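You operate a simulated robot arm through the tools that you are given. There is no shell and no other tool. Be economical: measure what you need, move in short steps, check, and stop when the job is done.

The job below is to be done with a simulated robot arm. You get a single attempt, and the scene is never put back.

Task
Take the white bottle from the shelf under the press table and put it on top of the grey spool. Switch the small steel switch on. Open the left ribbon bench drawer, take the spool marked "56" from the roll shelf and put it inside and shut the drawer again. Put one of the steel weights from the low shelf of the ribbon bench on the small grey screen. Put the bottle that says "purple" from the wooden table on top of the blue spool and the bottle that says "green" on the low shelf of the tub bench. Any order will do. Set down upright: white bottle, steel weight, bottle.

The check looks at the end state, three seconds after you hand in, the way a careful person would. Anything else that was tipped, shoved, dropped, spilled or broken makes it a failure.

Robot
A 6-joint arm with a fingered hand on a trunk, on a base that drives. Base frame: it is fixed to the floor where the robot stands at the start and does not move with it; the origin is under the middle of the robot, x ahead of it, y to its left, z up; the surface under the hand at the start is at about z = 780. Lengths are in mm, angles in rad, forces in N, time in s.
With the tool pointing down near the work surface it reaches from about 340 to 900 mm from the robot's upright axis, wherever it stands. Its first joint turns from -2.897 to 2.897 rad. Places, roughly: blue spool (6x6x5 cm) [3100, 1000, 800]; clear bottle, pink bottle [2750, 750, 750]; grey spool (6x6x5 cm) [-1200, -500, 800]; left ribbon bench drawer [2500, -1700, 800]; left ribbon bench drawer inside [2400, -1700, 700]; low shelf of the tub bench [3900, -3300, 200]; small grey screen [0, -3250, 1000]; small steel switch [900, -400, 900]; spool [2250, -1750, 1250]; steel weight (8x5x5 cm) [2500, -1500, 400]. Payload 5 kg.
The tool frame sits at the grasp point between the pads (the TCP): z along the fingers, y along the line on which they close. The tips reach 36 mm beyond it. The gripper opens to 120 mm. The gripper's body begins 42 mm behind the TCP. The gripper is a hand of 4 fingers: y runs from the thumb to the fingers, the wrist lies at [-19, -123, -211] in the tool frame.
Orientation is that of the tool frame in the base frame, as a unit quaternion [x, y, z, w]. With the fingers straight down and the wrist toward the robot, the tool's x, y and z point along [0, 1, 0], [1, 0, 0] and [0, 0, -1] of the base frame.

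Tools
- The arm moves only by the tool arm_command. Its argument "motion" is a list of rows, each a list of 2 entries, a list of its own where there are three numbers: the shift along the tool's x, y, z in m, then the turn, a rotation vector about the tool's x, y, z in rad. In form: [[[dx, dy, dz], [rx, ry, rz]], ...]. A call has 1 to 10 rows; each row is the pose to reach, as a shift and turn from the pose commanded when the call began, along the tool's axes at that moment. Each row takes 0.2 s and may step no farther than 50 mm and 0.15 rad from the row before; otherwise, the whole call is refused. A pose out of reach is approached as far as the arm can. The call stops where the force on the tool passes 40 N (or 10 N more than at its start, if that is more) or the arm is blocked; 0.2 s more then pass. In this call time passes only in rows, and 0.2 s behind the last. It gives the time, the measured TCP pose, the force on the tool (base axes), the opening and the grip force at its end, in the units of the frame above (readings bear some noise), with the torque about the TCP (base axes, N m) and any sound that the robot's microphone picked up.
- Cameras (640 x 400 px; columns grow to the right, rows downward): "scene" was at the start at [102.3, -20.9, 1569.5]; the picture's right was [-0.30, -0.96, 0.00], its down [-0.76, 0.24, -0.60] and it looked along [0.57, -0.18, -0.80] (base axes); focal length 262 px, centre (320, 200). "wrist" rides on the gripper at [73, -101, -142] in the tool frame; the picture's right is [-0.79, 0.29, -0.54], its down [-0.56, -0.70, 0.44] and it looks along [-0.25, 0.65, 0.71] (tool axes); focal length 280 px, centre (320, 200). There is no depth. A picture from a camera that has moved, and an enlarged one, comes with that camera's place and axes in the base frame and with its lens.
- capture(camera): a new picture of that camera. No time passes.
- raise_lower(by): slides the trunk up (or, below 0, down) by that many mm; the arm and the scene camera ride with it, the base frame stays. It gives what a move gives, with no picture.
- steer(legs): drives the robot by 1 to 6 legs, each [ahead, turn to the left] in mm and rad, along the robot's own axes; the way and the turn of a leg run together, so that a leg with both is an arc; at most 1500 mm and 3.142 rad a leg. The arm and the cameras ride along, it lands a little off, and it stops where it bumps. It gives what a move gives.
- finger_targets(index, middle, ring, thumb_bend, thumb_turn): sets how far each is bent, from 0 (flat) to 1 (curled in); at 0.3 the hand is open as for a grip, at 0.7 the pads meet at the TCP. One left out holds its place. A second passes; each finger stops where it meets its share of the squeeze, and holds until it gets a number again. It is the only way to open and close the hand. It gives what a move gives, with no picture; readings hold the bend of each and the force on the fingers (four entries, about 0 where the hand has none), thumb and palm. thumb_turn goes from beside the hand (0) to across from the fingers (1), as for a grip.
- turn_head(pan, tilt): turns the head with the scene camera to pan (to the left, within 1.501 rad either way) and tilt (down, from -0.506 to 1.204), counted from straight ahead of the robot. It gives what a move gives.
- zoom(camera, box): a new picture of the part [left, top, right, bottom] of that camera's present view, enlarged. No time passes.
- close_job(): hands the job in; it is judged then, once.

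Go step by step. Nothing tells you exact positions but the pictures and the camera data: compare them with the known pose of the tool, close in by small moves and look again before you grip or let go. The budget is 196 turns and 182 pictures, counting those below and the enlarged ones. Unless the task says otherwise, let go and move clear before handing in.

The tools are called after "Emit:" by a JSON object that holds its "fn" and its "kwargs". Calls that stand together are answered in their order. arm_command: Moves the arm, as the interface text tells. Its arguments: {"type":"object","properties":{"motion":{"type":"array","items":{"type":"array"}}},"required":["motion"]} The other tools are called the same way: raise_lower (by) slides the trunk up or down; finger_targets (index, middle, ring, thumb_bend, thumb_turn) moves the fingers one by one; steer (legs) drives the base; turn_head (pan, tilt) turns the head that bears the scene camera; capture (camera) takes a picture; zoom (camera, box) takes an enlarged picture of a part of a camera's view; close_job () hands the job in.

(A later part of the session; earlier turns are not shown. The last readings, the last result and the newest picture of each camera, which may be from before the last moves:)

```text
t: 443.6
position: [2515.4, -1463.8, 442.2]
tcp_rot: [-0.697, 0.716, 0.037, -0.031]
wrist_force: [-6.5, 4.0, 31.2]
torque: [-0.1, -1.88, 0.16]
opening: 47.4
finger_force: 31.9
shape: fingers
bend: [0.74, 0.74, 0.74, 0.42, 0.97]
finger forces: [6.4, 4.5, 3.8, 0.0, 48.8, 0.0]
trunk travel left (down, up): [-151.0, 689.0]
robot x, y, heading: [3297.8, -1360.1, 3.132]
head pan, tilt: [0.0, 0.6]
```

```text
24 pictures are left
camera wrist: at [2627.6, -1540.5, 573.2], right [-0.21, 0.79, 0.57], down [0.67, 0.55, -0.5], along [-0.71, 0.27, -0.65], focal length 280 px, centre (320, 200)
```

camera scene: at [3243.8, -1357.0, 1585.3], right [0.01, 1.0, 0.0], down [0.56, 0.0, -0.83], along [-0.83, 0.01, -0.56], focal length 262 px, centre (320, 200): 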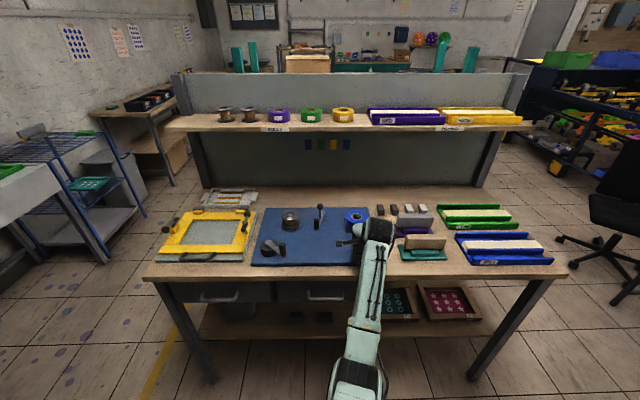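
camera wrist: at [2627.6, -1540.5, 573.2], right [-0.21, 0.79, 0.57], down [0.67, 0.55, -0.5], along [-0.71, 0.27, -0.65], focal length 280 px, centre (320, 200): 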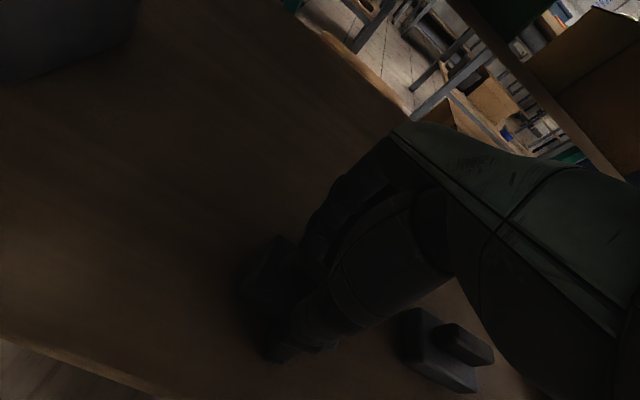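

Thumb and fingers bear on the weight. I test-lift 40 mm.

Emit:
{"fn": "raise_lower", "kwargs": {"by": 35}}

Emit:
{"fn": "capture", "kwargs": {"camera": "wrist"}}

```text
t: 444.3
position: [2516.0, -1465.8, 468.9]
tcp_rot: [-0.697, 0.716, 0.034, -0.026]
wrist_force: [0.3, 0.3, -4.4]
torque: [-0.03, 0.12, 0.01]
opening: 46.9
finger_force: 13.6
shape: fingers
bend: [0.74, 0.74, 0.74, 0.43, 0.96]
finger forces: [7.6, 3.6, 1.9, 0.1, 13.5, 0.0]
trunk travel left (down, up): [-186.0, 654.0]
robot x, y, heading: [3299.4, -1360.8, 3.133]
head pan, tilt: [0.0, 0.6]
```

```text
23 pictures are left
camera wrist: at [2627.2, -1541.5, 602.2], right [-0.22, 0.79, 0.57], down [0.67, 0.55, -0.5], along [-0.7, 0.27, -0.65], focal length 280 px, centre (320, 200)
```

wrist: 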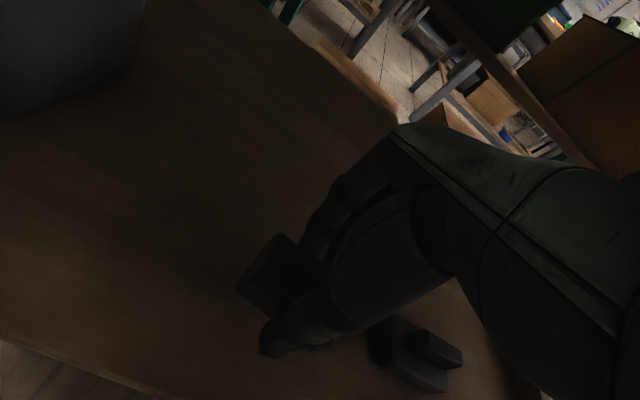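

The weight is held. I tighten the grip, back out from under the bench and raise.

Emit:
{"fn": "finger_targets", "kwargs": {"index": 0.85, "middle": 0.85, "ring": 0.85, "thumb_bend": 0.8}}

Emit:
{"fn": "raise_lower", "kwargs": {"by": -12}}

Emit:
{"fn": "arm_command", "kwargs": {"motion": [[[0, -0.04, 0], [0, 0, 0]], [[0, -0.08, 0], [0, 0, 0]], [[0, -0.12, 0], [0, 0, 0]], [[0, -0.15, 0], [0, 0, 0]]]}}

Emit:
{"fn": "steer", "kwargs": {"legs": [[-60, 0]]}}

Emit:
{"fn": "raise_lower", "kwargs": {"by": 400}}

Emit:
{"fn": "raise_lower", "kwargs": {"by": 200}}

Emit:
{"fn": "steer", "kwargs": {"legs": [[0, 1.579], [1080, 0], [0, -1.571], [1500, 0], [1300, 0]]}}

```text
t: 445.3
position: [2515.9, -1463.8, 471.4]
tcp_rot: [-0.698, 0.714, 0.034, -0.027]
wrist_force: [0.2, -0.1, -4.3]
torque: [0.04, 0.16, -0.01]
opening: 48.7
finger_force: 23.6
shape: fingers
bend: [0.77, 0.78, 0.85, 0.4, 0.95]
finger forces: [12.0, 11.2, 0.0, 0.1, 23.5, 0.1]
trunk travel left (down, up): [-186.0, 654.0]
robot x, y, heading: [3301.3, -1359.1, 3.128]
head pan, tilt: [0.0, 0.6]
```

```text
t: 445.9
position: [2514.9, -1465.6, 459.9]
tcp_rot: [-0.698, 0.715, 0.033, -0.028]
wrist_force: [0.1, -0.4, -5.0]
torque: [0.0, 0.13, -0.01]
opening: 48.6
finger_force: 23.2
shape: fingers
bend: [0.77, 0.78, 0.85, 0.4, 0.95]
finger forces: [12.0, 11.3, 0.0, 0.1, 23.5, 0.0]
trunk travel left (down, up): [-174.0, 666.0]
robot x, y, heading: [3296.8, -1353.1, 3.135]
head pan, tilt: [0.0, 0.6]
```

```text
t: 446.9
position: [2666.5, -1464.8, 445.2]
tcp_rot: [-0.697, 0.716, 0.033, -0.028]
wrist_force: [-0.6, 0.3, -3.8]
torque: [0.02, 0.13, -0.01]
opening: 48.5
finger_force: 22.9
shape: fingers
bend: [0.77, 0.78, 0.85, 0.4, 0.95]
finger forces: [11.7, 11.2, 0.1, 0.0, 23.3, 0.0]
trunk travel left (down, up): [-174.0, 666.0]
robot x, y, heading: [3298.4, -1354.3, 3.132]
head pan, tilt: [0.0, 0.6]
```

```text
t: 447.9
position: [2724.9, -1465.4, 446.1]
tcp_rot: [-0.698, 0.714, 0.033, -0.028]
wrist_force: [0.1, 0.2, -5.0]
torque: [0.04, 0.15, 0.01]
opening: 48.4
finger_force: 23.6
shape: fingers
bend: [0.77, 0.78, 0.85, 0.4, 0.95]
finger forces: [11.6, 11.4, 0.0, 0.0, 23.3, 0.0]
trunk travel left (down, up): [-174.0, 666.0]
robot x, y, heading: [3354.6, -1357.0, 3.133]
head pan, tilt: [0.0, 0.6]
```

```text
t: 451.8
position: [2724.6, -1466.6, 845.4]
tcp_rot: [-0.698, 0.715, 0.034, -0.028]
wrist_force: [-0.1, -0.3, -4.0]
torque: [0.0, 0.15, 0.0]
opening: 48.4
finger_force: 22.6
shape: fingers
bend: [0.77, 0.78, 0.85, 0.4, 0.95]
finger forces: [11.6, 11.3, 0.0, 0.1, 23.3, 0.0]
trunk travel left (down, up): [-574.0, 266.0]
robot x, y, heading: [3359.1, -1360.7, 3.132]
head pan, tilt: [0.0, 0.6]
```

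```text
t: 453.9
position: [2723.8, -1466.2, 1044.8]
tcp_rot: [-0.698, 0.715, 0.034, -0.027]
wrist_force: [0.5, 0.1, -4.2]
torque: [0.04, 0.1, -0.01]
opening: 48.4
finger_force: 23.2
shape: fingers
bend: [0.77, 0.78, 0.85, 0.4, 0.95]
finger forces: [11.6, 11.4, 0.0, 0.0, 23.3, 0.1]
trunk travel left (down, up): [-774.0, 66.0]
robot x, y, heading: [3352.9, -1356.8, 3.133]
head pan, tilt: [0.0, 0.6]
```

```text
t: 483.6
position: [-138.5, -2369.0, 1045.8]
tcp_rot: [-0.686, 0.727, 0.035, -0.027]
wrist_force: [-0.2, -0.2, -4.9]
torque: [-0.01, 0.14, -0.03]
opening: 47.7
finger_force: 21.5
shape: fingers
bend: [0.77, 0.78, 0.85, 0.41, 0.95]
finger forces: [10.4, 11.0, 0.0, 0.0, 21.8, 0.0]
trunk travel left (down, up): [-774.0, 66.0]
robot x, y, heading: [495.2, -2281.4, 3.096]
head pan, tilt: [0.0, 0.6]
```

I arrived near the wall benches. I drive on to x≈0 and face the wall to find the small grey screen.

Emit:
{"fn": "steer", "kwargs": {"legs": [[430, 0], [0, 1.6]]}}

Emit:
{"fn": "turn_head", "kwargs": {"pan": 0, "tilt": 0.55}}

Emit:
{"fn": "capture", "kwargs": {"camera": "scene"}}

Emit:
{"fn": "capture", "kwargs": {"camera": "wrist"}}

```text
t: 491.0
position: [157.8, -2898.1, 1046.1]
tcp_rot: [0.999, -0.027, -0.005, 0.044]
wrist_force: [0.2, 0.7, -4.2]
torque: [-0.11, 0.01, -0.01]
opening: 47.4
finger_force: 21.2
shape: fingers
bend: [0.77, 0.78, 0.85, 0.41, 0.95]
finger forces: [10.1, 10.8, 0.0, 0.0, 21.2, 0.0]
trunk travel left (down, up): [-774.0, 66.0]
robot x, y, heading: [68.6, -2262.6, -1.611]
head pan, tilt: [0.0, 0.6]
```

```text
t: 491.7
position: [157.1, -2897.6, 1045.8]
tcp_rot: [0.999, -0.028, -0.006, 0.043]
wrist_force: [0.2, -0.2, -4.2]
torque: [-0.13, -0.01, 0.01]
opening: 47.5
finger_force: 21.1
shape: fingers
bend: [0.77, 0.78, 0.85, 0.41, 0.95]
finger forces: [10.2, 10.8, 0.1, 0.0, 21.2, 0.0]
trunk travel left (down, up): [-774.0, 66.0]
robot x, y, heading: [69.3, -2262.3, -1.611]
head pan, tilt: [0.0, 0.55]
```

```text
22 pictures are left
camera scene: at [65.7, -2381.9, 1782.5], right [-1.0, 0.04, 0.0], down [0.02, 0.52, -0.85], along [-0.03, -0.85, -0.52], focal length 262 px, centre (320, 200)
```

scene: 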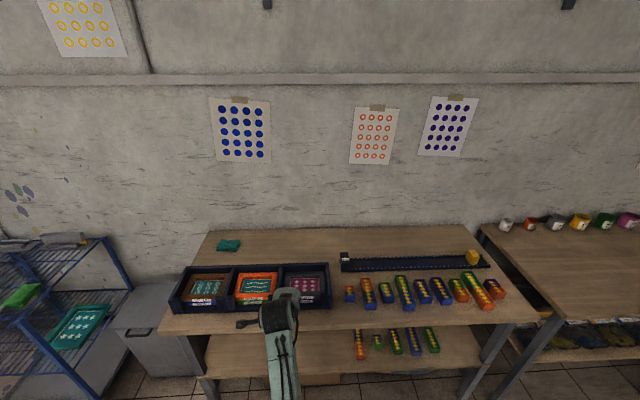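

```text
21 pictures are left
camera wrist: at [236.8, -2788.1, 1177.8], right [-0.8, -0.2, 0.57], down [-0.53, 0.69, -0.5], along [-0.3, -0.7, -0.65], focal length 280 px, centre (320, 200)
```

wrist: 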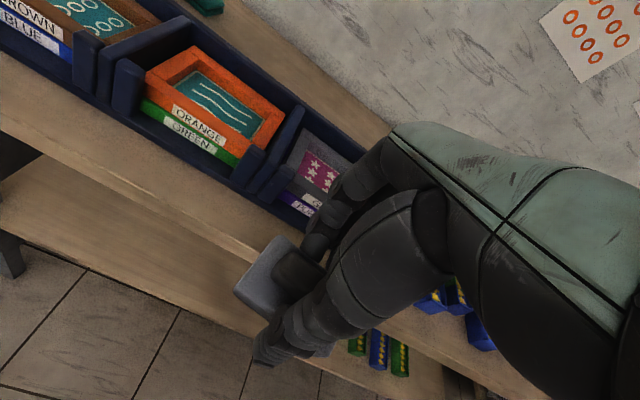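

The grey-framed screen with the pink mesh in the right bin should be the "small grey screen". I zoom in.

Emit:
{"fn": "zoom", "kwargs": {"camera": "scene", "box": [160, 245, 340, 320]}}

```text
3.56 times, centred on (250, 282) of scene
camera zoom: at [65.7, -2381.9, 1782.5], right [-1.0, 0.04, 0.0], down [0.02, 0.52, -0.85], along [-0.03, -0.85, -0.52], focal length 930 px, centre (569, -93)
```

zoom: 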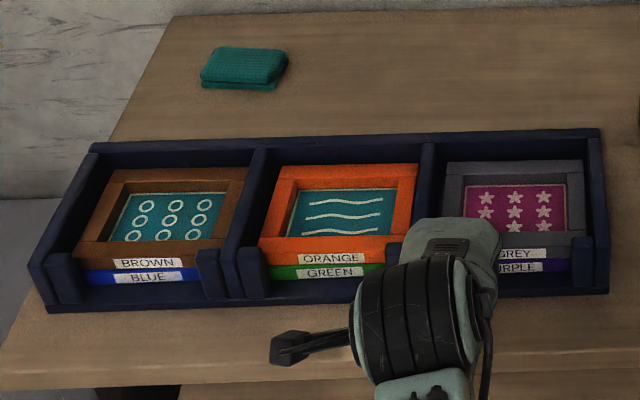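

Label reads GREY. I move the hand above it, staying high, and measure again from there.

Emit:
{"fn": "steer", "kwargs": {"legs": [[110, 0]]}}

Emit:
{"fn": "arm_command", "kwargs": {"motion": [[[-0.025, 0.025, 0], [0, 0, 0]], [[-0.049, 0.05, 0], [0, 0, 0]]]}}

Emit:
{"fn": "capture", "kwargs": {"camera": "wrist"}}

```text
t: 492.9
position: [148.6, -3007.3, 1044.9]
tcp_rot: [0.999, -0.029, -0.005, 0.043]
wrist_force: [0.5, 0.4, -5.1]
torque: [-0.16, 0.03, 0.02]
opening: 47.4
finger_force: 20.9
shape: fingers
bend: [0.77, 0.78, 0.85, 0.41, 0.95]
finger forces: [10.3, 10.8, 0.0, 0.1, 21.3, 0.0]
trunk travel left (down, up): [-774.0, 66.0]
robot x, y, heading: [63.5, -2374.3, -1.619]
head pan, tilt: [0.0, 0.55]
```

```text
t: 493.5
position: [95.1, -3056.0, 1046.1]
tcp_rot: [0.999, -0.03, -0.005, 0.042]
wrist_force: [0.2, 0.3, -4.5]
torque: [-0.08, 0.02, 0.02]
opening: 47.4
finger_force: 21.3
shape: fingers
bend: [0.77, 0.78, 0.85, 0.41, 0.95]
finger forces: [10.1, 11.4, 0.0, 0.1, 21.5, 0.0]
trunk travel left (down, up): [-774.0, 66.0]
robot x, y, heading: [64.7, -2376.5, -1.618]
head pan, tilt: [0.0, 0.55]
```

```text
19 pictures are left
camera wrist: at [176.0, -2948.3, 1179.5], right [-0.8, -0.2, 0.57], down [-0.52, 0.69, -0.5], along [-0.3, -0.69, -0.66], focal length 280 px, centre (320, 200)
```

wrist: 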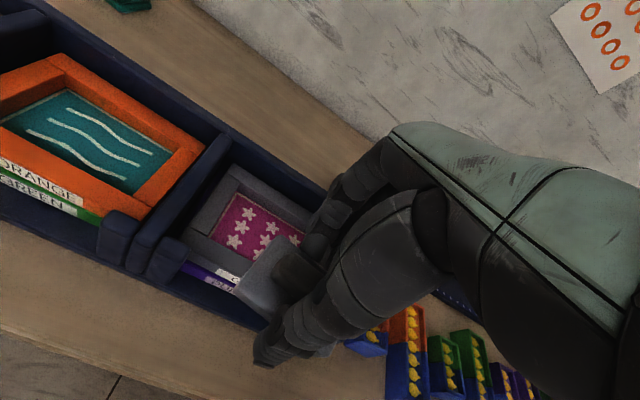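

Triangulation gives the grey screen's centre at (102,-3147,883). I move over it and lower.

Emit:
{"fn": "steer", "kwargs": {"legs": [[55, 0]]}}

Emit:
{"fn": "arm_command", "kwargs": {"motion": [[[0.007, 0.018, 0], [0, 0, 0]], [[0.0145, 0.0355, 0], [0, 0, 0]]]}}

Emit:
{"fn": "raise_lower", "kwargs": {"by": -75}}

Emit:
{"fn": "capture", "kwargs": {"camera": "wrist"}}

```text
t: 494.5
position: [95.7, -3107.2, 1049.4]
tcp_rot: [0.999, -0.03, -0.005, 0.044]
wrist_force: [-0.3, -0.2, -3.6]
torque: [-0.12, 0.03, 0.02]
opening: 47.5
finger_force: 21.0
shape: fingers
bend: [0.77, 0.78, 0.85, 0.41, 0.95]
finger forces: [10.0, 11.2, 0.0, 0.0, 21.7, 0.0]
trunk travel left (down, up): [-774.0, 66.0]
robot x, y, heading: [63.9, -2430.2, -1.609]
head pan, tilt: [0.0, 0.55]
```

```text
t: 495.1
position: [106.3, -3147.1, 1049.9]
tcp_rot: [0.999, -0.03, -0.006, 0.042]
wrist_force: [0.2, -0.8, -5.1]
torque: [-0.07, 0.0, 0.03]
opening: 47.3
finger_force: 21.2
shape: fingers
bend: [0.77, 0.78, 0.85, 0.41, 0.95]
finger forces: [10.1, 11.2, 0.0, 0.1, 21.4, 0.0]
trunk travel left (down, up): [-774.0, 66.0]
robot x, y, heading: [65.0, -2422.7, -1.61]
head pan, tilt: [0.0, 0.55]
```

```text
t: 496.2
position: [105.1, -3145.2, 976.0]
tcp_rot: [0.999, -0.028, -0.006, 0.043]
wrist_force: [-0.1, -0.9, -5.3]
torque: [-0.12, 0.03, 0.0]
opening: 47.2
finger_force: 21.3
shape: fingers
bend: [0.77, 0.78, 0.85, 0.41, 0.95]
finger forces: [10.0, 11.2, 0.0, 0.0, 21.5, 0.0]
trunk travel left (down, up): [-699.0, 141.0]
robot x, y, heading: [63.1, -2427.9, -1.616]
head pan, tilt: [0.0, 0.55]
```

```text
18 pictures are left
camera wrist: at [185.9, -3037.0, 1107.9], right [-0.8, -0.19, 0.57], down [-0.52, 0.69, -0.5], along [-0.3, -0.7, -0.65], focal length 280 px, centre (320, 200)
```

wrist: 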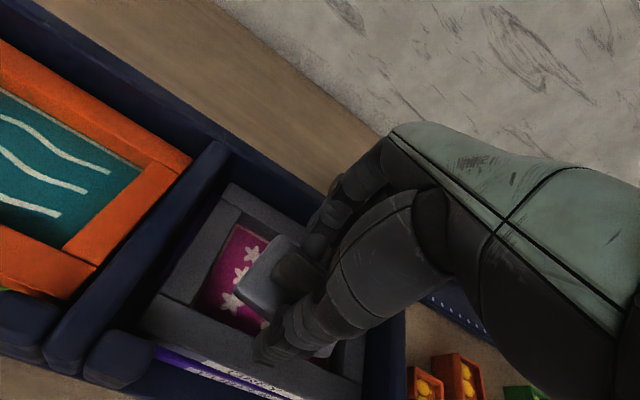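

Well centred. I lower until the weight touches the screen.

Emit:
{"fn": "raise_lower", "kwargs": {"by": -32}}

Emit:
{"fn": "raise_lower", "kwargs": {"by": -10}}

Emit:
{"fn": "raise_lower", "kwargs": {"by": -8}}

```text
t: 497.0
position: [105.9, -3145.4, 949.2]
tcp_rot: [0.998, -0.029, -0.004, 0.048]
wrist_force: [1.0, -3.2, 27.6]
torque: [1.78, -0.24, -0.02]
opening: 48.0
finger_force: 33.1
shape: fingers
bend: [0.77, 0.79, 0.85, 0.41, 0.95]
finger forces: [9.4, 11.6, 0.1, 0.0, 44.6, 0.1]
trunk travel left (down, up): [-667.0, 173.0]
robot x, y, heading: [57.5, -2430.9, -1.61]
head pan, tilt: [0.0, 0.55]
```

```text
t: 497.3
position: [105.8, -3148.4, 948.7]
tcp_rot: [0.998, -0.029, -0.004, 0.051]
wrist_force: [-0.1, 4.4, 14.4]
torque: [1.28, -0.14, 0.01]
opening: 48.3
finger_force: 25.0
shape: fingers
bend: [0.77, 0.79, 0.85, 0.4, 0.95]
finger forces: [7.6, 9.3, 0.0, 0.0, 34.2, 0.1]
trunk travel left (down, up): [-665.0, 175.0]
robot x, y, heading: [61.7, -2427.5, -1.617]
head pan, tilt: [0.0, 0.55]
stopped: the force on the tool passed its limit at 46 N (the readings are from after the stop); the commanded pose is now the measured one
```

```text
t: 497.9
position: [105.8, -3151.3, 948.9]
tcp_rot: [0.998, -0.029, -0.003, 0.06]
wrist_force: [0.9, 7.2, 18.4]
torque: [1.84, -0.27, 0.06]
opening: 49.4
finger_force: 25.5
shape: fingers
bend: [0.77, 0.79, 0.85, 0.39, 0.96]
finger forces: [5.7, 7.3, 0.0, 0.0, 37.2, 0.1]
trunk travel left (down, up): [-657.0, 183.0]
robot x, y, heading: [61.4, -2425.3, -1.618]
head pan, tilt: [0.0, 0.55]
stopped: the force on the tool passed its limit at 43 N (the readings are from after the stop); the commanded pose is now the measured one
```

The thumb rests on the screen's front frame bar while the weight hovers slightly above the mesh. I relieve, shift 10 mm further back and lower again.

Emit:
{"fn": "raise_lower", "kwargs": {"by": 16}}

Emit:
{"fn": "arm_command", "kwargs": {"motion": [[[0, 0.012, 0], [0.03, 0, 0]]]}}

Emit:
{"fn": "raise_lower", "kwargs": {"by": -14}}

Emit:
{"fn": "raise_lower", "kwargs": {"by": -6}}

Emit:
{"fn": "capture", "kwargs": {"camera": "wrist"}}

```text
t: 498.5
position: [107.2, -3151.6, 961.4]
tcp_rot: [0.998, -0.03, -0.004, 0.056]
wrist_force: [0.6, 0.0, -5.6]
torque: [-0.15, 0.01, 0.01]
opening: 47.7
finger_force: 22.1
shape: fingers
bend: [0.77, 0.79, 0.85, 0.4, 0.96]
finger forces: [10.2, 11.7, 0.1, 0.0, 21.9, 0.0]
trunk travel left (down, up): [-673.0, 167.0]
robot x, y, heading: [63.3, -2430.4, -1.617]
head pan, tilt: [0.0, 0.55]
```

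```text
t: 498.9
position: [106.5, -3166.0, 964.4]
tcp_rot: [0.999, -0.03, -0.002, 0.042]
wrist_force: [-0.4, -0.6, -4.3]
torque: [-0.13, 0.01, -0.02]
opening: 47.6
finger_force: 21.8
shape: fingers
bend: [0.77, 0.79, 0.85, 0.4, 0.96]
finger forces: [10.3, 11.6, 0.0, 0.0, 21.7, 0.0]
trunk travel left (down, up): [-673.0, 167.0]
robot x, y, heading: [61.3, -2430.8, -1.618]
head pan, tilt: [0.0, 0.55]
```

```text
t: 499.5
position: [105.2, -3165.2, 950.2]
tcp_rot: [0.999, -0.03, -0.003, 0.042]
wrist_force: [0.4, 0.1, -5.2]
torque: [-0.16, 0.01, 0.02]
opening: 47.5
finger_force: 21.8
shape: fingers
bend: [0.77, 0.79, 0.85, 0.4, 0.96]
finger forces: [10.2, 11.6, 0.1, 0.1, 21.8, 0.0]
trunk travel left (down, up): [-659.0, 181.0]
robot x, y, heading: [59.0, -2428.6, -1.615]
head pan, tilt: [0.0, 0.55]
```

```text
t: 500.1
position: [105.5, -3164.7, 947.9]
tcp_rot: [0.999, -0.029, -0.004, 0.045]
wrist_force: [-0.1, -2.0, 15.9]
torque: [1.23, -0.19, 0.0]
opening: 48.2
finger_force: 29.5
shape: fingers
bend: [0.77, 0.79, 0.85, 0.4, 0.96]
finger forces: [9.0, 10.5, 0.0, 0.1, 39.8, 0.1]
trunk travel left (down, up): [-653.0, 187.0]
robot x, y, heading: [64.5, -2424.0, -1.613]
head pan, tilt: [0.0, 0.55]
```

```text
17 pictures are left
camera wrist: at [185.5, -3055.7, 1081.2], right [-0.8, -0.19, 0.57], down [-0.52, 0.69, -0.5], along [-0.29, -0.7, -0.65], focal length 280 px, centre (320, 200)
```

wrist: 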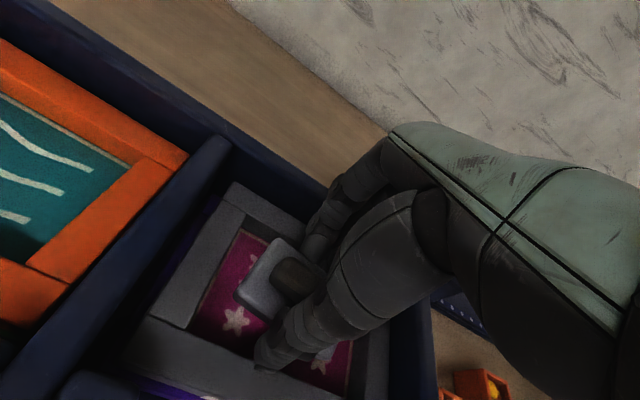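

Thumb touches the frame; the weight is only millimetres above the mesh. I release.

Emit:
{"fn": "finger_targets", "kwargs": {"index": 0.6, "middle": 0.6, "ring": 0.6, "thumb_bend": 0.32}}

Emit:
{"fn": "finger_targets", "kwargs": {"index": 0.3, "middle": 0.3, "ring": 0.3, "thumb_bend": 0.3}}

Emit:
{"fn": "raise_lower", "kwargs": {"by": 150}}

Emit:
{"fn": "capture", "kwargs": {"camera": "wrist"}}

```text
t: 501.1
position: [106.1, -3164.7, 949.7]
tcp_rot: [0.999, -0.03, -0.002, 0.045]
wrist_force: [3.0, -9.6, 30.0]
torque: [1.75, -0.43, -0.34]
opening: 73.3
finger_force: 15.3
shape: fingers
bend: [0.6, 0.6, 0.6, 0.34, 0.96]
finger forces: [0.1, 0.0, 0.1, 0.1, 32.0, 0.1]
trunk travel left (down, up): [-653.0, 187.0]
robot x, y, heading: [61.9, -2427.1, -1.612]
head pan, tilt: [0.0, 0.55]
```

```text
t: 501.7
position: [105.6, -3155.2, 949.6]
tcp_rot: [0.999, -0.029, -0.003, 0.044]
wrist_force: [1.0, 35.2, 17.0]
torque: [-0.32, 0.32, -0.63]
opening: 103.1
finger_force: 19.6
shape: fingers
bend: [0.45, 0.5, 0.43, 0.3, 0.97]
finger forces: [10.2, 15.8, 13.4, 0.0, 0.2, 0.1]
trunk travel left (down, up): [-653.0, 187.0]
robot x, y, heading: [68.1, -2431.0, -1.613]
head pan, tilt: [0.0, 0.55]
stopped: the force on the tool passed its limit at 46 N (the readings are from after the stop); the commanded pose is now the measured one
```

```text
t: 503.4
position: [106.0, -3163.9, 1094.7]
tcp_rot: [0.999, -0.03, -0.003, 0.041]
wrist_force: [0.3, -0.4, -0.8]
torque: [-0.02, 0.01, -0.04]
opening: 122.9
finger_force: 0.0
shape: fingers
bend: [0.3, 0.3, 0.3, 0.3, 0.97]
finger forces: [0.0, 0.0, 0.1, 0.0, 0.1, 0.0]
trunk travel left (down, up): [-803.0, 37.0]
robot x, y, heading: [57.6, -2426.3, -1.613]
head pan, tilt: [0.0, 0.55]
```

```text
16 pictures are left
camera wrist: at [185.6, -3055.2, 1228.3], right [-0.8, -0.2, 0.57], down [-0.52, 0.69, -0.5], along [-0.29, -0.69, -0.66], focal length 280 px, centre (320, 200)
```

wrist: 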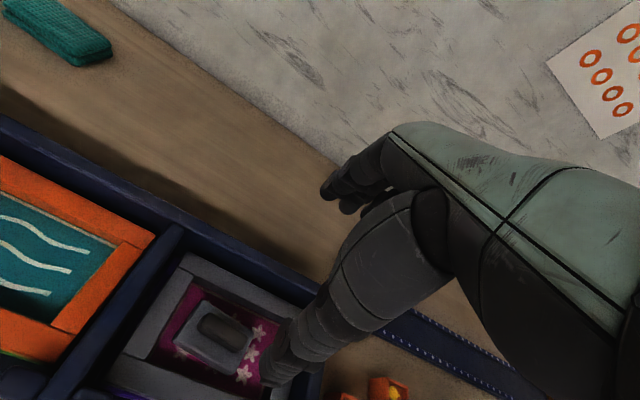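

The weight stands upright on the grey screen. Next the bottles on the wooden table; I drive there via the aisle.

Emit:
{"fn": "arm_command", "kwargs": {"motion": [[[0, -0.04, 0], [0, 0, 0]], [[0, -0.08, 0], [0, 0, 0]], [[0, -0.11, 0], [0.08, 0, 0]]]}}

Emit:
{"fn": "steer", "kwargs": {"legs": [[-200, 0], [0, 1.613], [1225, 0], [0, 1.571], [1500, 0], [720, 0]]}}

Emit:
{"fn": "steer", "kwargs": {"legs": [[0, -1.571], [1350, 0], [0, 1.571]]}}

Emit:
{"fn": "turn_head", "kwargs": {"pan": -0.1, "tilt": 0.65}}

Emit:
{"fn": "capture", "kwargs": {"camera": "scene"}}

```text
t: 504.2
position: [111.7, -3054.4, 1085.7]
tcp_rot: [1.0, -0.029, 0.0, 0.001]
wrist_force: [1.2, 0.3, 0.0]
torque: [0.0, -0.01, -0.02]
opening: 123.4
finger_force: 0.0
shape: fingers
bend: [0.3, 0.3, 0.3, 0.3, 0.97]
finger forces: [0.0, 0.0, 0.0, 0.0, 0.1, 0.0]
trunk travel left (down, up): [-803.0, 37.0]
robot x, y, heading: [63.0, -2426.5, -1.612]
head pan, tilt: [0.0, 0.55]
```

```text
t: 513.1
position: [952.7, -2065.3, 1085.4]
tcp_rot: [0.672, 0.74, 0.001, 0.001]
wrist_force: [0.1, 0.2, -0.3]
torque: [0.02, 0.03, 0.01]
opening: 123.5
finger_force: 0.1
shape: fingers
bend: [0.3, 0.3, 0.3, 0.3, 0.98]
finger forces: [0.0, 0.0, 0.0, 0.1, 0.0, 0.1]
trunk travel left (down, up): [-803.0, 37.0]
robot x, y, heading: [338.2, -2221.0, 0.153]
head pan, tilt: [0.0, 0.55]
stopped in leg 3: the robot was blocked; the commanded pose is now the measured one
```

```text
t: 515.3
position: [911.5, -2330.0, 1086.0]
tcp_rot: [0.818, 0.576, 0.0, 0.003]
wrist_force: [0.8, 0.0, 0.4]
torque: [-0.03, -0.03, -0.01]
opening: 123.8
finger_force: 0.0
shape: fingers
bend: [0.3, 0.3, 0.3, 0.3, 0.98]
finger forces: [0.0, 0.0, 0.0, 0.0, 0.0, 0.0]
trunk travel left (down, up): [-803.0, 37.0]
robot x, y, heading: [291.8, -2217.5, -0.125]
head pan, tilt: [0.0, 0.55]
stopped in leg 1: the robot was blocked; the commanded pose is now the measured one
```

```text
t: 516.0
position: [912.4, -2330.8, 1085.5]
tcp_rot: [0.817, 0.577, 0.001, 0.001]
wrist_force: [-1.0, -0.7, 0.6]
torque: [0.02, 0.01, 0.01]
opening: 123.4
finger_force: 0.1
shape: fingers
bend: [0.3, 0.3, 0.3, 0.3, 0.98]
finger forces: [0.0, 0.1, 0.0, 0.0, 0.0, 0.0]
trunk travel left (down, up): [-803.0, 37.0]
robot x, y, heading: [292.7, -2218.0, -0.124]
head pan, tilt: [-0.099, 0.649]
```

```text
15 pictures are left
camera scene: at [407.9, -2242.0, 1802.9], right [-0.22, -0.97, 0.0], down [-0.59, 0.14, -0.8], along [0.78, -0.18, -0.6], focal length 262 px, centre (320, 200)
```

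scene: 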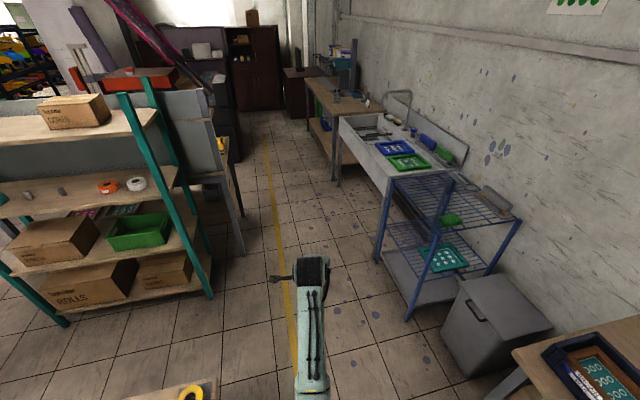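

A corner of the small tub table blocked me (its edge is near y=-1890). I swing wider to y≈-2440.

Emit:
{"fn": "steer", "kwargs": {"legs": [[-80, 0], [0, -0.38], [480, 0], [0, 0.504], [640, 0], [0, 1.571]]}}

Emit:
{"fn": "steer", "kwargs": {"legs": [[1500, 0], [930, 0], [0, -1.571], [1380, 0], [0, 1.571]]}}

Emit:
{"fn": "capture", "kwargs": {"camera": "scene"}}

```text
t: 530.8
position: [1313.5, -1828.8, 1084.5]
tcp_rot: [0.117, 0.993, 0.002, 0.002]
wrist_force: [0.4, -0.1, 0.1]
torque: [-0.05, -0.03, -0.02]
opening: 123.4
finger_force: 0.1
shape: fingers
bend: [0.3, 0.3, 0.3, 0.3, 0.98]
finger forces: [0.0, 0.0, 0.0, 0.0, 0.0, 0.0]
trunk travel left (down, up): [-803.0, 37.0]
robot x, y, heading: [1270.3, -2457.6, 1.554]
head pan, tilt: [-0.099, 0.649]
```

```text
t: 560.1
position: [2790.8, 444.5, 1085.4]
tcp_rot: [0.132, 0.991, 0.001, 0.001]
wrist_force: [-0.1, -0.6, -0.2]
torque: [-0.01, -0.01, 0.01]
opening: 123.4
finger_force: 0.1
shape: fingers
bend: [0.3, 0.3, 0.3, 0.3, 0.98]
finger forces: [0.1, 0.0, 0.0, 0.0, 0.0, 0.0]
trunk travel left (down, up): [-803.0, 37.0]
robot x, y, heading: [2728.5, -179.0, 1.521]
head pan, tilt: [-0.099, 0.649]
```

```text
14 pictures are left
camera scene: at [2743.6, -65.2, 1802.8], right [0.99, -0.15, 0.0], down [-0.09, -0.6, -0.8], along [0.12, 0.79, -0.6], focal length 262 px, centre (320, 200)
```

scene: 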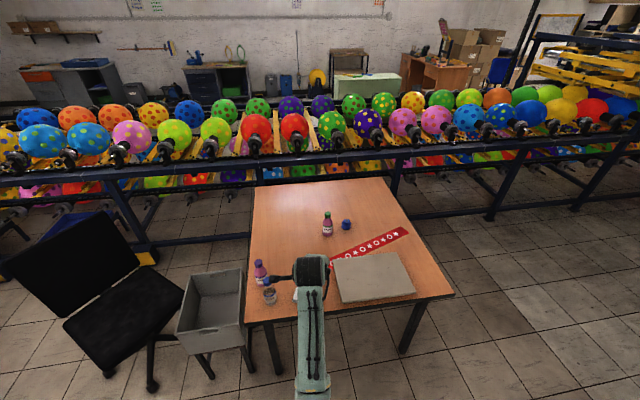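

I see three bottles and the blue spool. Zoom to read the labels.

Emit:
{"fn": "zoom", "kwargs": {"camera": "scene", "box": [235, 205, 375, 305]}}

```text
4.00 times, centred on (305, 255) of scene
camera zoom: at [2743.6, -65.2, 1802.8], right [0.99, -0.15, 0.0], down [-0.09, -0.6, -0.8], along [0.12, 0.79, -0.6], focal length 1046 px, centre (380, -20)
```

zoom: 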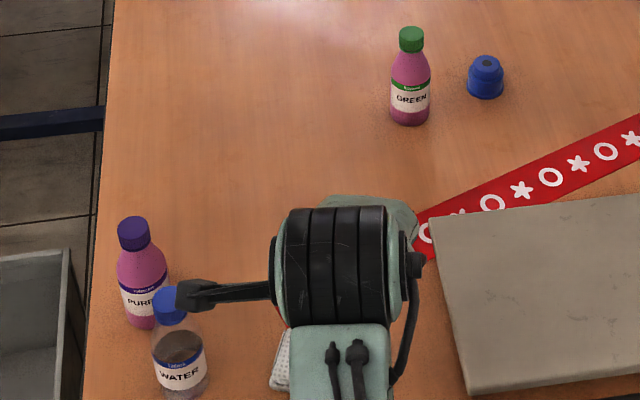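

PURPLE stands at the left next to WATER, GREEN beside the blue spool. I drive to a spot from which I can reach both PURPLE and the spool, and look with the wrist camera.

Emit:
{"fn": "steer", "kwargs": {"legs": [[0, -0.387], [405, 0], [0, 0.437]]}}

Emit:
{"fn": "arm_command", "kwargs": {"motion": [[[0.045, -0.015, 0], [0, 0, 0]], [[0.09, -0.03, 0], [0, 0, 0]], [[0.135, -0.045, 0], [0, 0, 0]], [[0.18, -0.06, 0], [0, 0, 0]], [[0.225, -0.075, 0], [0, 0, 0]], [[0.27, -0.09, 0], [0, 0, 0]]]}}

Emit:
{"fn": "capture", "kwargs": {"camera": "wrist"}}

```text
t: 565.6
position: [2929.0, 822.3, 1085.2]
tcp_rot: [0.106, 0.994, 0.002, 0.0]
wrist_force: [0.4, -0.5, 0.6]
torque: [0.01, 0.01, -0.03]
opening: 123.4
finger_force: 0.1
shape: fingers
bend: [0.3, 0.3, 0.3, 0.3, 0.98]
finger forces: [0.1, 0.0, 0.0, 0.0, 0.0, 0.1]
trunk travel left (down, up): [-803.0, 37.0]
robot x, y, heading: [2897.4, 195.8, 1.571]
head pan, tilt: [-0.099, 0.649]
```

```text
t: 567.0
position: [2643.7, 789.8, 1084.4]
tcp_rot: [0.107, 0.994, 0.002, 0.002]
wrist_force: [-0.1, 0.1, -0.1]
torque: [0.01, -0.02, 0.0]
opening: 123.2
finger_force: 0.1
shape: fingers
bend: [0.3, 0.3, 0.3, 0.3, 0.98]
finger forces: [0.1, 0.0, 0.1, 0.0, 0.1, 0.1]
trunk travel left (down, up): [-803.0, 37.0]
robot x, y, heading: [2899.9, 193.0, 1.579]
head pan, tilt: [-0.099, 0.649]
```

```text
12 pictures are left
camera wrist: at [2550.7, 705.9, 1226.8], right [0.83, 0.11, 0.55], down [0.4, -0.8, -0.44], along [0.39, 0.59, -0.71], focal length 280 px, centre (320, 200)
```

wrist: 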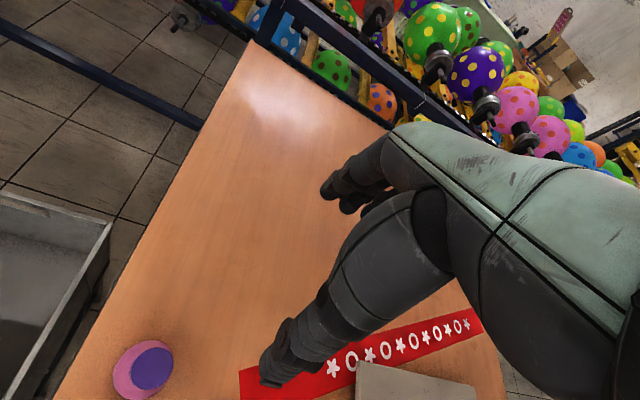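

Both views agree: PURPLE's cap top is at (2585,718,896). I centre over it and lower to the cap.

Emit:
{"fn": "arm_command", "kwargs": {"motion": [[[0.021, -0.0415, 0], [0, 0, 0]], [[0.0423, -0.083, 0], [0, 0, 0]]]}}

Emit:
{"fn": "raise_lower", "kwargs": {"by": -150}}

Emit:
{"fn": "capture", "kwargs": {"camera": "wrist"}}

```text
t: 567.6
position: [2584.9, 717.5, 1082.3]
tcp_rot: [0.106, 0.994, 0.002, 0.002]
wrist_force: [0.0, -0.5, -0.2]
torque: [0.03, 0.0, 0.0]
opening: 123.4
finger_force: 0.0
shape: fingers
bend: [0.3, 0.3, 0.3, 0.3, 0.98]
finger forces: [0.0, 0.1, 0.0, 0.0, 0.1, 0.0]
trunk travel left (down, up): [-803.0, 37.0]
robot x, y, heading: [2899.0, 191.6, 1.574]
head pan, tilt: [-0.099, 0.649]
```

```text
t: 569.3
position: [2587.7, 720.0, 934.3]
tcp_rot: [0.107, 0.994, 0.001, 0.001]
wrist_force: [-0.5, 0.3, 0.3]
torque: [-0.01, 0.01, -0.03]
opening: 123.3
finger_force: 0.0
shape: fingers
bend: [0.3, 0.3, 0.3, 0.3, 0.98]
finger forces: [0.0, 0.0, 0.0, 0.0, 0.0, 0.1]
trunk travel left (down, up): [-653.0, 187.0]
robot x, y, heading: [2894.2, 193.1, 1.568]
head pan, tilt: [-0.099, 0.649]
```

```text
11 pictures are left
camera wrist: at [2495.2, 635.5, 1075.1], right [0.83, 0.11, 0.55], down [0.4, -0.8, -0.44], along [0.39, 0.59, -0.71], focal length 280 px, centre (320, 200)
```

wrist: 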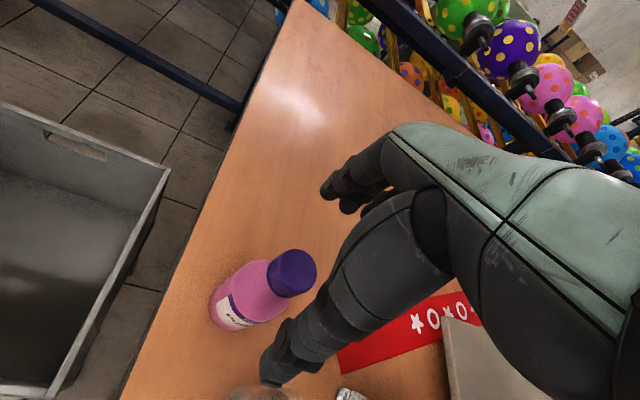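

Almost centred; I correct 6 mm, lower to the cap and grip.

Emit:
{"fn": "arm_command", "kwargs": {"motion": [[[0.005, -0.005, 0], [0, 0, 0]]]}}

Emit:
{"fn": "raise_lower", "kwargs": {"by": -48}}

Emit:
{"fn": "finger_targets", "kwargs": {"index": 0.8, "middle": 0.8, "ring": 0.8, "thumb_bend": 0.8}}

Emit:
{"fn": "raise_lower", "kwargs": {"by": 150}}

Emit:
{"fn": "zoom", "kwargs": {"camera": "wrist", "box": [190, 210, 350, 370]}}

```text
t: 569.7
position: [2580.8, 715.5, 932.9]
tcp_rot: [0.107, 0.994, 0.002, 0.002]
wrist_force: [-0.6, -0.8, -0.6]
torque: [-0.03, 0.0, 0.0]
opening: 123.5
finger_force: 0.0
shape: fingers
bend: [0.3, 0.3, 0.3, 0.3, 0.98]
finger forces: [0.0, 0.0, 0.0, 0.0, 0.1, 0.0]
trunk travel left (down, up): [-653.0, 187.0]
robot x, y, heading: [2895.5, 198.0, 1.572]
head pan, tilt: [-0.099, 0.649]
```

```text
t: 570.6
position: [2581.0, 715.9, 884.3]
tcp_rot: [0.107, 0.994, 0.002, 0.002]
wrist_force: [-0.2, 0.0, -0.3]
torque: [-0.02, -0.01, -0.01]
opening: 123.5
finger_force: 0.1
shape: fingers
bend: [0.3, 0.3, 0.3, 0.3, 0.98]
finger forces: [0.0, 0.1, 0.0, 0.0, 0.0, 0.0]
trunk travel left (down, up): [-605.0, 235.0]
robot x, y, heading: [2899.1, 194.3, 1.576]
head pan, tilt: [-0.099, 0.649]
```

```text
t: 571.6
position: [2580.4, 717.2, 886.2]
tcp_rot: [0.107, 0.994, 0.001, 0.001]
wrist_force: [1.0, 0.5, 1.8]
torque: [0.18, -0.11, 0.0]
opening: 24.8
finger_force: 21.1
shape: fingers
bend: [0.62, 0.65, 0.8, 0.67, 0.94]
finger forces: [11.6, 11.6, 0.0, 0.1, 19.1, 0.1]
trunk travel left (down, up): [-605.0, 235.0]
robot x, y, heading: [2897.1, 191.0, 1.574]
head pan, tilt: [-0.099, 0.649]
```

```text
t: 573.4
position: [2581.1, 715.2, 1034.9]
tcp_rot: [0.106, 0.994, 0.001, 0.002]
wrist_force: [0.7, 0.3, -2.8]
torque: [0.0, -0.01, -0.01]
opening: 24.1
finger_force: 19.5
shape: fingers
bend: [0.61, 0.65, 0.8, 0.68, 0.94]
finger forces: [10.3, 9.4, 0.0, 0.0, 18.9, 0.1]
trunk travel left (down, up): [-755.0, 85.0]
robot x, y, heading: [2898.2, 192.7, 1.577]
head pan, tilt: [-0.099, 0.649]
```

```text
2.50 times, centred on (270, 290) of wrist
camera zoom: at [2488.4, 632.6, 1176.6], right [0.83, 0.11, 0.55], down [0.4, -0.8, -0.44], along [0.39, 0.59, -0.71], focal length 701 px, centre (445, -25)
```

zoom: 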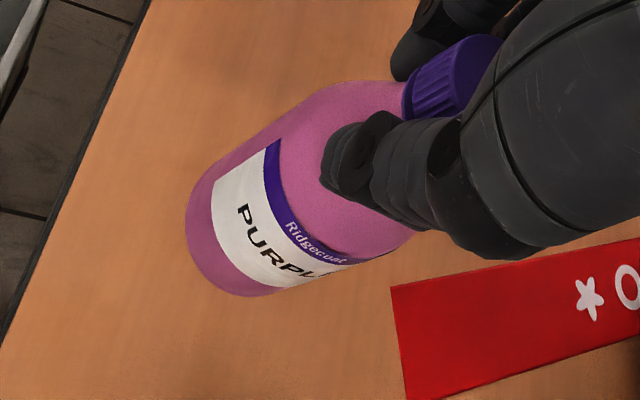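

PURPLE is held; it leans ~5°. I correct the tilt while carrying it over toward the blue spool.

Emit:
{"fn": "raise_lower", "kwargs": {"by": 50}}

Emit:
{"fn": "arm_command", "kwargs": {"motion": [[[-0.0315, 0.0315, 0], [-0.05, -0.0125, 0]], [[-0.063, 0.063, 0], [-0.1, -0.025, 0]], [[-0.0945, 0.0945, 0], [-0.1, -0.025, 0]], [[-0.126, 0.126, 0], [-0.1, -0.025, 0]], [[-0.1575, 0.1575, 0], [-0.1, -0.025, 0]], [[-0.189, 0.189, 0], [-0.1, -0.025, 0]], [[-0.2205, 0.2205, 0], [-0.1, -0.025, 0]], [[-0.252, 0.252, 0], [-0.1, -0.025, 0]], [[-0.2835, 0.2835, 0], [-0.1, -0.025, 0]], [[-0.315, 0.315, 0], [-0.1, -0.025, 0]]]}}

Emit:
{"fn": "arm_command", "kwargs": {"motion": [[[-0.0315, 0.0315, 0.0035], [0, 0, 0]], [[-0.063, 0.063, 0.007], [0, 0, 0]], [[-0.085, 0.085, 0.009], [0, 0, 0]]]}}

Emit:
{"fn": "capture", "kwargs": {"camera": "wrist"}}

```text
t: 574.3
position: [2580.8, 717.5, 1085.0]
tcp_rot: [0.106, 0.994, 0.002, 0.002]
wrist_force: [-0.2, 0.1, -2.1]
torque: [0.02, 0.0, 0.03]
opening: 23.8
finger_force: 20.0
shape: fingers
bend: [0.61, 0.65, 0.8, 0.68, 0.94]
finger forces: [10.3, 9.4, 0.0, 0.0, 18.8, 0.0]
trunk travel left (down, up): [-805.0, 35.0]
robot x, y, heading: [2899.9, 190.0, 1.577]
head pan, tilt: [-0.099, 0.649]
```

```text
t: 576.5
position: [2957.9, 957.6, 1085.2]
tcp_rot: [0.106, 0.993, 0.049, 0.018]
wrist_force: [-0.2, 0.5, -1.7]
torque: [-0.01, 0.01, 0.0]
opening: 23.2
finger_force: 19.6
shape: fingers
bend: [0.61, 0.65, 0.8, 0.68, 0.94]
finger forces: [10.1, 9.7, 0.1, 0.0, 19.1, 0.1]
trunk travel left (down, up): [-805.0, 35.0]
robot x, y, heading: [2897.4, 192.5, 1.574]
head pan, tilt: [-0.099, 0.649]
```

```text
t: 577.3
position: [3057.9, 1021.8, 1088.3]
tcp_rot: [0.106, 0.993, 0.05, 0.019]
wrist_force: [0.3, 0.4, -3.0]
torque: [0.01, -0.02, -0.01]
opening: 23.0
finger_force: 19.7
shape: fingers
bend: [0.61, 0.65, 0.8, 0.69, 0.94]
finger forces: [9.9, 9.9, 0.0, 0.0, 19.2, 0.0]
trunk travel left (down, up): [-805.0, 35.0]
robot x, y, heading: [2899.6, 191.3, 1.57]
head pan, tilt: [-0.099, 0.649]
```

```text
9 pictures are left
camera wrist: at [2959.7, 925.6, 1216.9], right [0.81, 0.06, 0.59], down [0.42, -0.76, -0.5], along [0.42, 0.65, -0.64], focal length 280 px, centre (320, 200)
```

wrist: 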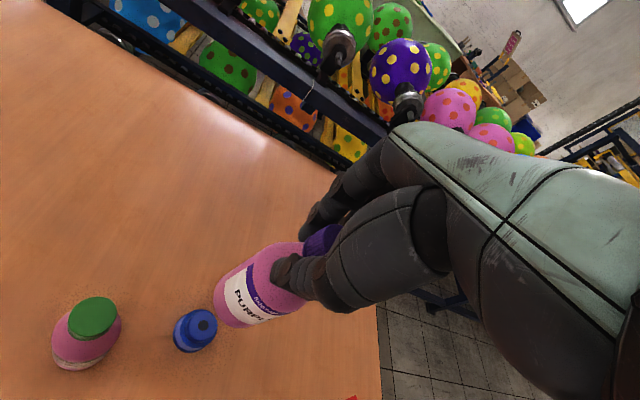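

The bottle hangs vertical; the spool is ~15 mm further (+x,+y). I shift and lower to just above it.

Emit:
{"fn": "arm_command", "kwargs": {"motion": [[[-0.0117, 0.0169, 0.001], [0, 0, 0]]]}}

Emit:
{"fn": "raise_lower", "kwargs": {"by": -130}}

Emit:
{"fn": "zoom", "kwargs": {"camera": "wrist", "box": [190, 210, 350, 370]}}

```text
t: 577.7
position: [3076.2, 1037.8, 1087.8]
tcp_rot: [0.106, 0.993, 0.049, 0.019]
wrist_force: [0.7, 1.0, -2.2]
torque: [-0.01, 0.02, -0.02]
opening: 23.4
finger_force: 19.9
shape: fingers
bend: [0.61, 0.65, 0.8, 0.69, 0.94]
finger forces: [9.9, 10.0, 0.0, 0.0, 19.1, 0.0]
trunk travel left (down, up): [-805.0, 35.0]
robot x, y, heading: [2895.6, 190.6, 1.572]
head pan, tilt: [-0.099, 0.649]
```

```text
t: 579.3
position: [3073.8, 1037.5, 958.6]
tcp_rot: [0.106, 0.993, 0.05, 0.02]
wrist_force: [0.7, -0.1, -2.4]
torque: [0.0, 0.0, 0.04]
opening: 23.2
finger_force: 19.7
shape: fingers
bend: [0.61, 0.65, 0.8, 0.69, 0.94]
finger forces: [10.0, 9.9, 0.0, 0.0, 19.1, 0.0]
trunk travel left (down, up): [-675.0, 165.0]
robot x, y, heading: [2896.5, 192.0, 1.583]
head pan, tilt: [-0.099, 0.649]
```

```text
2.50 times, centred on (270, 290) of wrist
camera zoom: at [2975.6, 940.4, 1088.5], right [0.8, 0.06, 0.59], down [0.42, -0.76, -0.5], along [0.42, 0.65, -0.64], focal length 701 px, centre (445, -25)
```

zoom: 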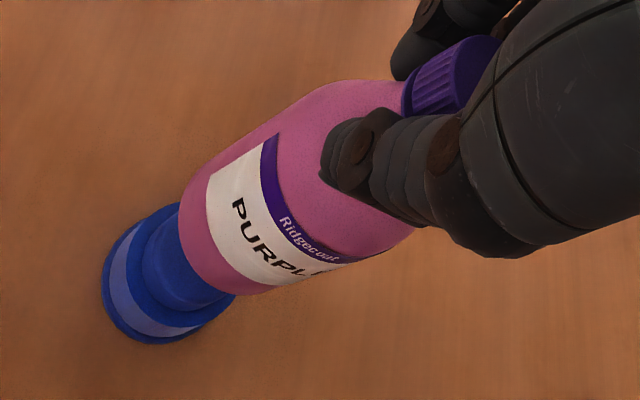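

Coaxial. Lower to contact.

Emit:
{"fn": "raise_lower", "kwargs": {"by": -14}}

Emit:
{"fn": "raise_lower", "kwargs": {"by": -5}}

Emit:
{"fn": "raise_lower", "kwargs": {"by": -4}}

```text
t: 579.9
position: [3074.0, 1036.1, 945.1]
tcp_rot: [0.105, 0.993, 0.049, 0.02]
wrist_force: [0.0, -0.7, -2.2]
torque: [-0.02, 0.0, -0.05]
opening: 23.2
finger_force: 19.1
shape: fingers
bend: [0.61, 0.65, 0.8, 0.69, 0.94]
finger forces: [9.9, 9.9, 0.0, 0.0, 19.2, 0.1]
trunk travel left (down, up): [-661.0, 179.0]
robot x, y, heading: [2897.6, 190.4, 1.571]
head pan, tilt: [-0.099, 0.649]
```

```text
t: 580.5
position: [3073.0, 1035.8, 939.4]
tcp_rot: [0.106, 0.993, 0.05, 0.02]
wrist_force: [-0.7, 0.1, -2.4]
torque: [-0.01, -0.01, -0.01]
opening: 23.2
finger_force: 19.6
shape: fingers
bend: [0.61, 0.65, 0.8, 0.69, 0.94]
finger forces: [9.9, 9.9, 0.1, 0.0, 19.1, 0.1]
trunk travel left (down, up): [-656.0, 184.0]
robot x, y, heading: [2898.3, 192.1, 1.574]
head pan, tilt: [-0.099, 0.649]
```

```text
t: 581.0
position: [3074.2, 1036.9, 936.8]
tcp_rot: [0.106, 0.993, 0.05, 0.019]
wrist_force: [-0.1, 0.8, -2.0]
torque: [0.0, -0.02, 0.0]
opening: 22.9
finger_force: 19.5
shape: fingers
bend: [0.61, 0.65, 0.8, 0.69, 0.94]
finger forces: [9.9, 9.9, 0.0, 0.1, 19.2, 0.0]
trunk travel left (down, up): [-652.0, 188.0]
robot x, y, heading: [2901.2, 193.1, 1.574]
head pan, tilt: [-0.099, 0.649]
```

Emit:
{"fn": "raise_lower", "kwargs": {"by": -4}}

Emit:
{"fn": "raise_lower", "kwargs": {"by": -3}}

```text
t: 581.5
position: [3074.0, 1037.1, 932.3]
tcp_rot: [0.106, 0.993, 0.051, 0.019]
wrist_force: [0.3, 1.1, 0.7]
torque: [0.03, -0.03, 0.04]
opening: 23.1
finger_force: 20.0
shape: fingers
bend: [0.61, 0.65, 0.8, 0.69, 0.93]
finger forces: [10.3, 10.9, 0.0, 0.0, 19.7, 0.1]
trunk travel left (down, up): [-648.0, 192.0]
robot x, y, heading: [2896.9, 193.2, 1.574]
head pan, tilt: [-0.099, 0.649]
```

```text
t: 582.0
position: [3073.4, 1037.0, 932.2]
tcp_rot: [0.107, 0.993, 0.052, 0.019]
wrist_force: [-0.9, 3.3, 9.8]
torque: [0.14, -0.02, 0.0]
opening: 23.3
finger_force: 24.1
shape: fingers
bend: [0.61, 0.65, 0.8, 0.69, 0.93]
finger forces: [11.5, 14.3, 0.0, 0.1, 22.2, 0.0]
trunk travel left (down, up): [-645.0, 195.0]
robot x, y, heading: [2898.2, 191.9, 1.575]
head pan, tilt: [-0.099, 0.649]
```

Centred contact. Release, raise, and check once.

Emit:
{"fn": "finger_targets", "kwargs": {"index": 0.5, "middle": 0.5, "ring": 0.5, "thumb_bend": 0.52}}

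Emit:
{"fn": "finger_targets", "kwargs": {"index": 0.3, "middle": 0.3, "ring": 0.3, "thumb_bend": 0.3}}

Emit:
{"fn": "raise_lower", "kwargs": {"by": 170}}

Emit:
{"fn": "arm_command", "kwargs": {"motion": [[[0.03, -0.02, 0], [0.05, 0.0125, 0]], [[0.06, -0.04, 0], [0.1, 0.025, 0]], [[0.09, -0.06, 0], [0.1, 0.025, 0]], [[0.1, -0.08, 0], [0.1, 0.025, 0]]]}}

Emit:
{"fn": "capture", "kwargs": {"camera": "wrist"}}

```text
t: 583.0
position: [3073.5, 1036.8, 929.2]
tcp_rot: [0.106, 0.993, 0.049, 0.019]
wrist_force: [0.1, -0.1, -1.1]
torque: [-0.03, -0.02, 0.0]
opening: 60.7
finger_force: 0.0
shape: fingers
bend: [0.5, 0.5, 0.5, 0.52, 0.97]
finger forces: [0.0, 0.0, 0.0, 0.1, 0.0, 0.0]
trunk travel left (down, up): [-645.0, 195.0]
robot x, y, heading: [2897.2, 190.7, 1.58]
head pan, tilt: [-0.099, 0.649]
```

```text
t: 584.0
position: [3074.0, 1036.6, 929.1]
tcp_rot: [0.106, 0.993, 0.05, 0.02]
wrist_force: [0.4, -0.4, -0.2]
torque: [0.02, 0.03, 0.0]
opening: 123.0
finger_force: 0.1
shape: fingers
bend: [0.3, 0.3, 0.3, 0.3, 0.97]
finger forces: [0.0, 0.0, 0.1, 0.1, 0.0, 0.0]
trunk travel left (down, up): [-645.0, 195.0]
robot x, y, heading: [2898.1, 191.7, 1.571]
head pan, tilt: [-0.099, 0.649]
```

```text
t: 586.0
position: [3074.1, 1036.3, 1099.0]
tcp_rot: [0.106, 0.993, 0.049, 0.019]
wrist_force: [0.2, -0.3, -0.4]
torque: [0.02, 0.0, 0.01]
opening: 123.1
finger_force: 0.1
shape: fingers
bend: [0.3, 0.3, 0.3, 0.3, 0.97]
finger forces: [0.0, 0.0, 0.0, 0.0, 0.0, 0.1]
trunk travel left (down, up): [-815.0, 25.0]
robot x, y, heading: [2899.2, 192.1, 1.575]
head pan, tilt: [-0.099, 0.649]
```

```text
t: 587.0
position: [2959.2, 980.2, 1087.4]
tcp_rot: [0.106, 0.994, 0.001, 0.002]
wrist_force: [-0.8, -0.6, 0.7]
torque: [0.01, -0.03, 0.01]
opening: 123.7
finger_force: 0.0
shape: fingers
bend: [0.3, 0.3, 0.3, 0.3, 0.98]
finger forces: [0.0, 0.0, 0.0, 0.0, 0.0, 0.0]
trunk travel left (down, up): [-815.0, 25.0]
robot x, y, heading: [2898.8, 193.5, 1.576]
head pan, tilt: [-0.099, 0.649]
```

```text
7 pictures are left
camera wrist: at [2866.4, 896.2, 1229.2], right [0.83, 0.11, 0.55], down [0.4, -0.8, -0.44], along [0.39, 0.59, -0.71], focal length 280 px, centre (320, 200)
```

wrist: 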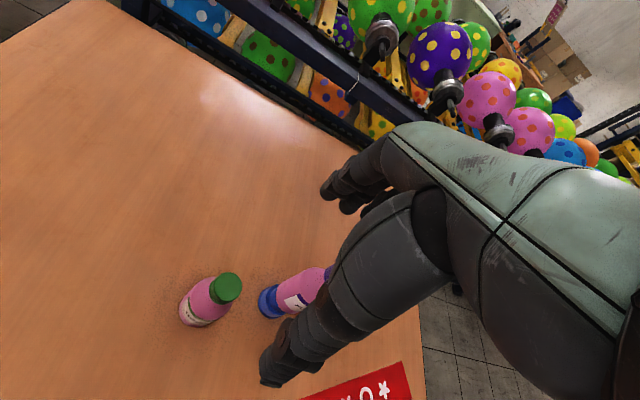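

PURPLE stands on the blue spool. GREEN's cap is at (2942,993,896); I grip it the same way.

Emit:
{"fn": "arm_command", "kwargs": {"motion": [[[0.0194, 0.009, 0], [0, 0, 0]]]}}

Emit:
{"fn": "raise_lower", "kwargs": {"by": -150}}

Emit:
{"fn": "zoom", "kwargs": {"camera": "wrist", "box": [190, 190, 370, 350]}}

```text
t: 587.4
position: [2939.1, 993.5, 1086.8]
tcp_rot: [0.107, 0.994, 0.0, 0.002]
wrist_force: [-0.1, -0.6, -0.6]
torque: [-0.01, 0.0, -0.04]
opening: 123.1
finger_force: 0.0
shape: fingers
bend: [0.3, 0.3, 0.3, 0.3, 0.98]
finger forces: [0.0, 0.0, 0.0, 0.1, 0.0, 0.1]
trunk travel left (down, up): [-815.0, 25.0]
robot x, y, heading: [2898.6, 192.7, 1.573]
head pan, tilt: [-0.099, 0.649]
```

```text
t: 589.1
position: [2939.9, 993.9, 936.3]
tcp_rot: [0.106, 0.994, 0.001, 0.002]
wrist_force: [0.2, 0.6, 0.0]
torque: [-0.03, 0.0, 0.04]
opening: 123.3
finger_force: 0.2
shape: fingers
bend: [0.3, 0.3, 0.3, 0.3, 0.98]
finger forces: [0.1, 0.0, 0.0, 0.0, 0.0, 0.0]
trunk travel left (down, up): [-665.0, 175.0]
robot x, y, heading: [2896.4, 194.2, 1.57]
head pan, tilt: [-0.099, 0.649]
```

```text
2.50 times, centred on (280, 270) of wrist
camera zoom: at [2847.7, 909.7, 1078.7], right [0.83, 0.11, 0.55], down [0.4, -0.8, -0.44], along [0.39, 0.59, -0.71], focal length 701 px, centre (420, 25)
```

zoom: 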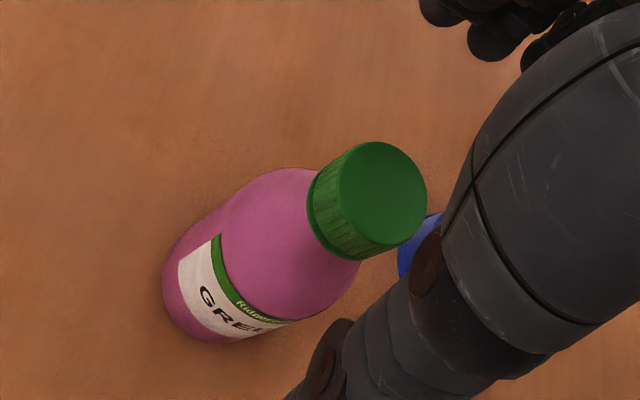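

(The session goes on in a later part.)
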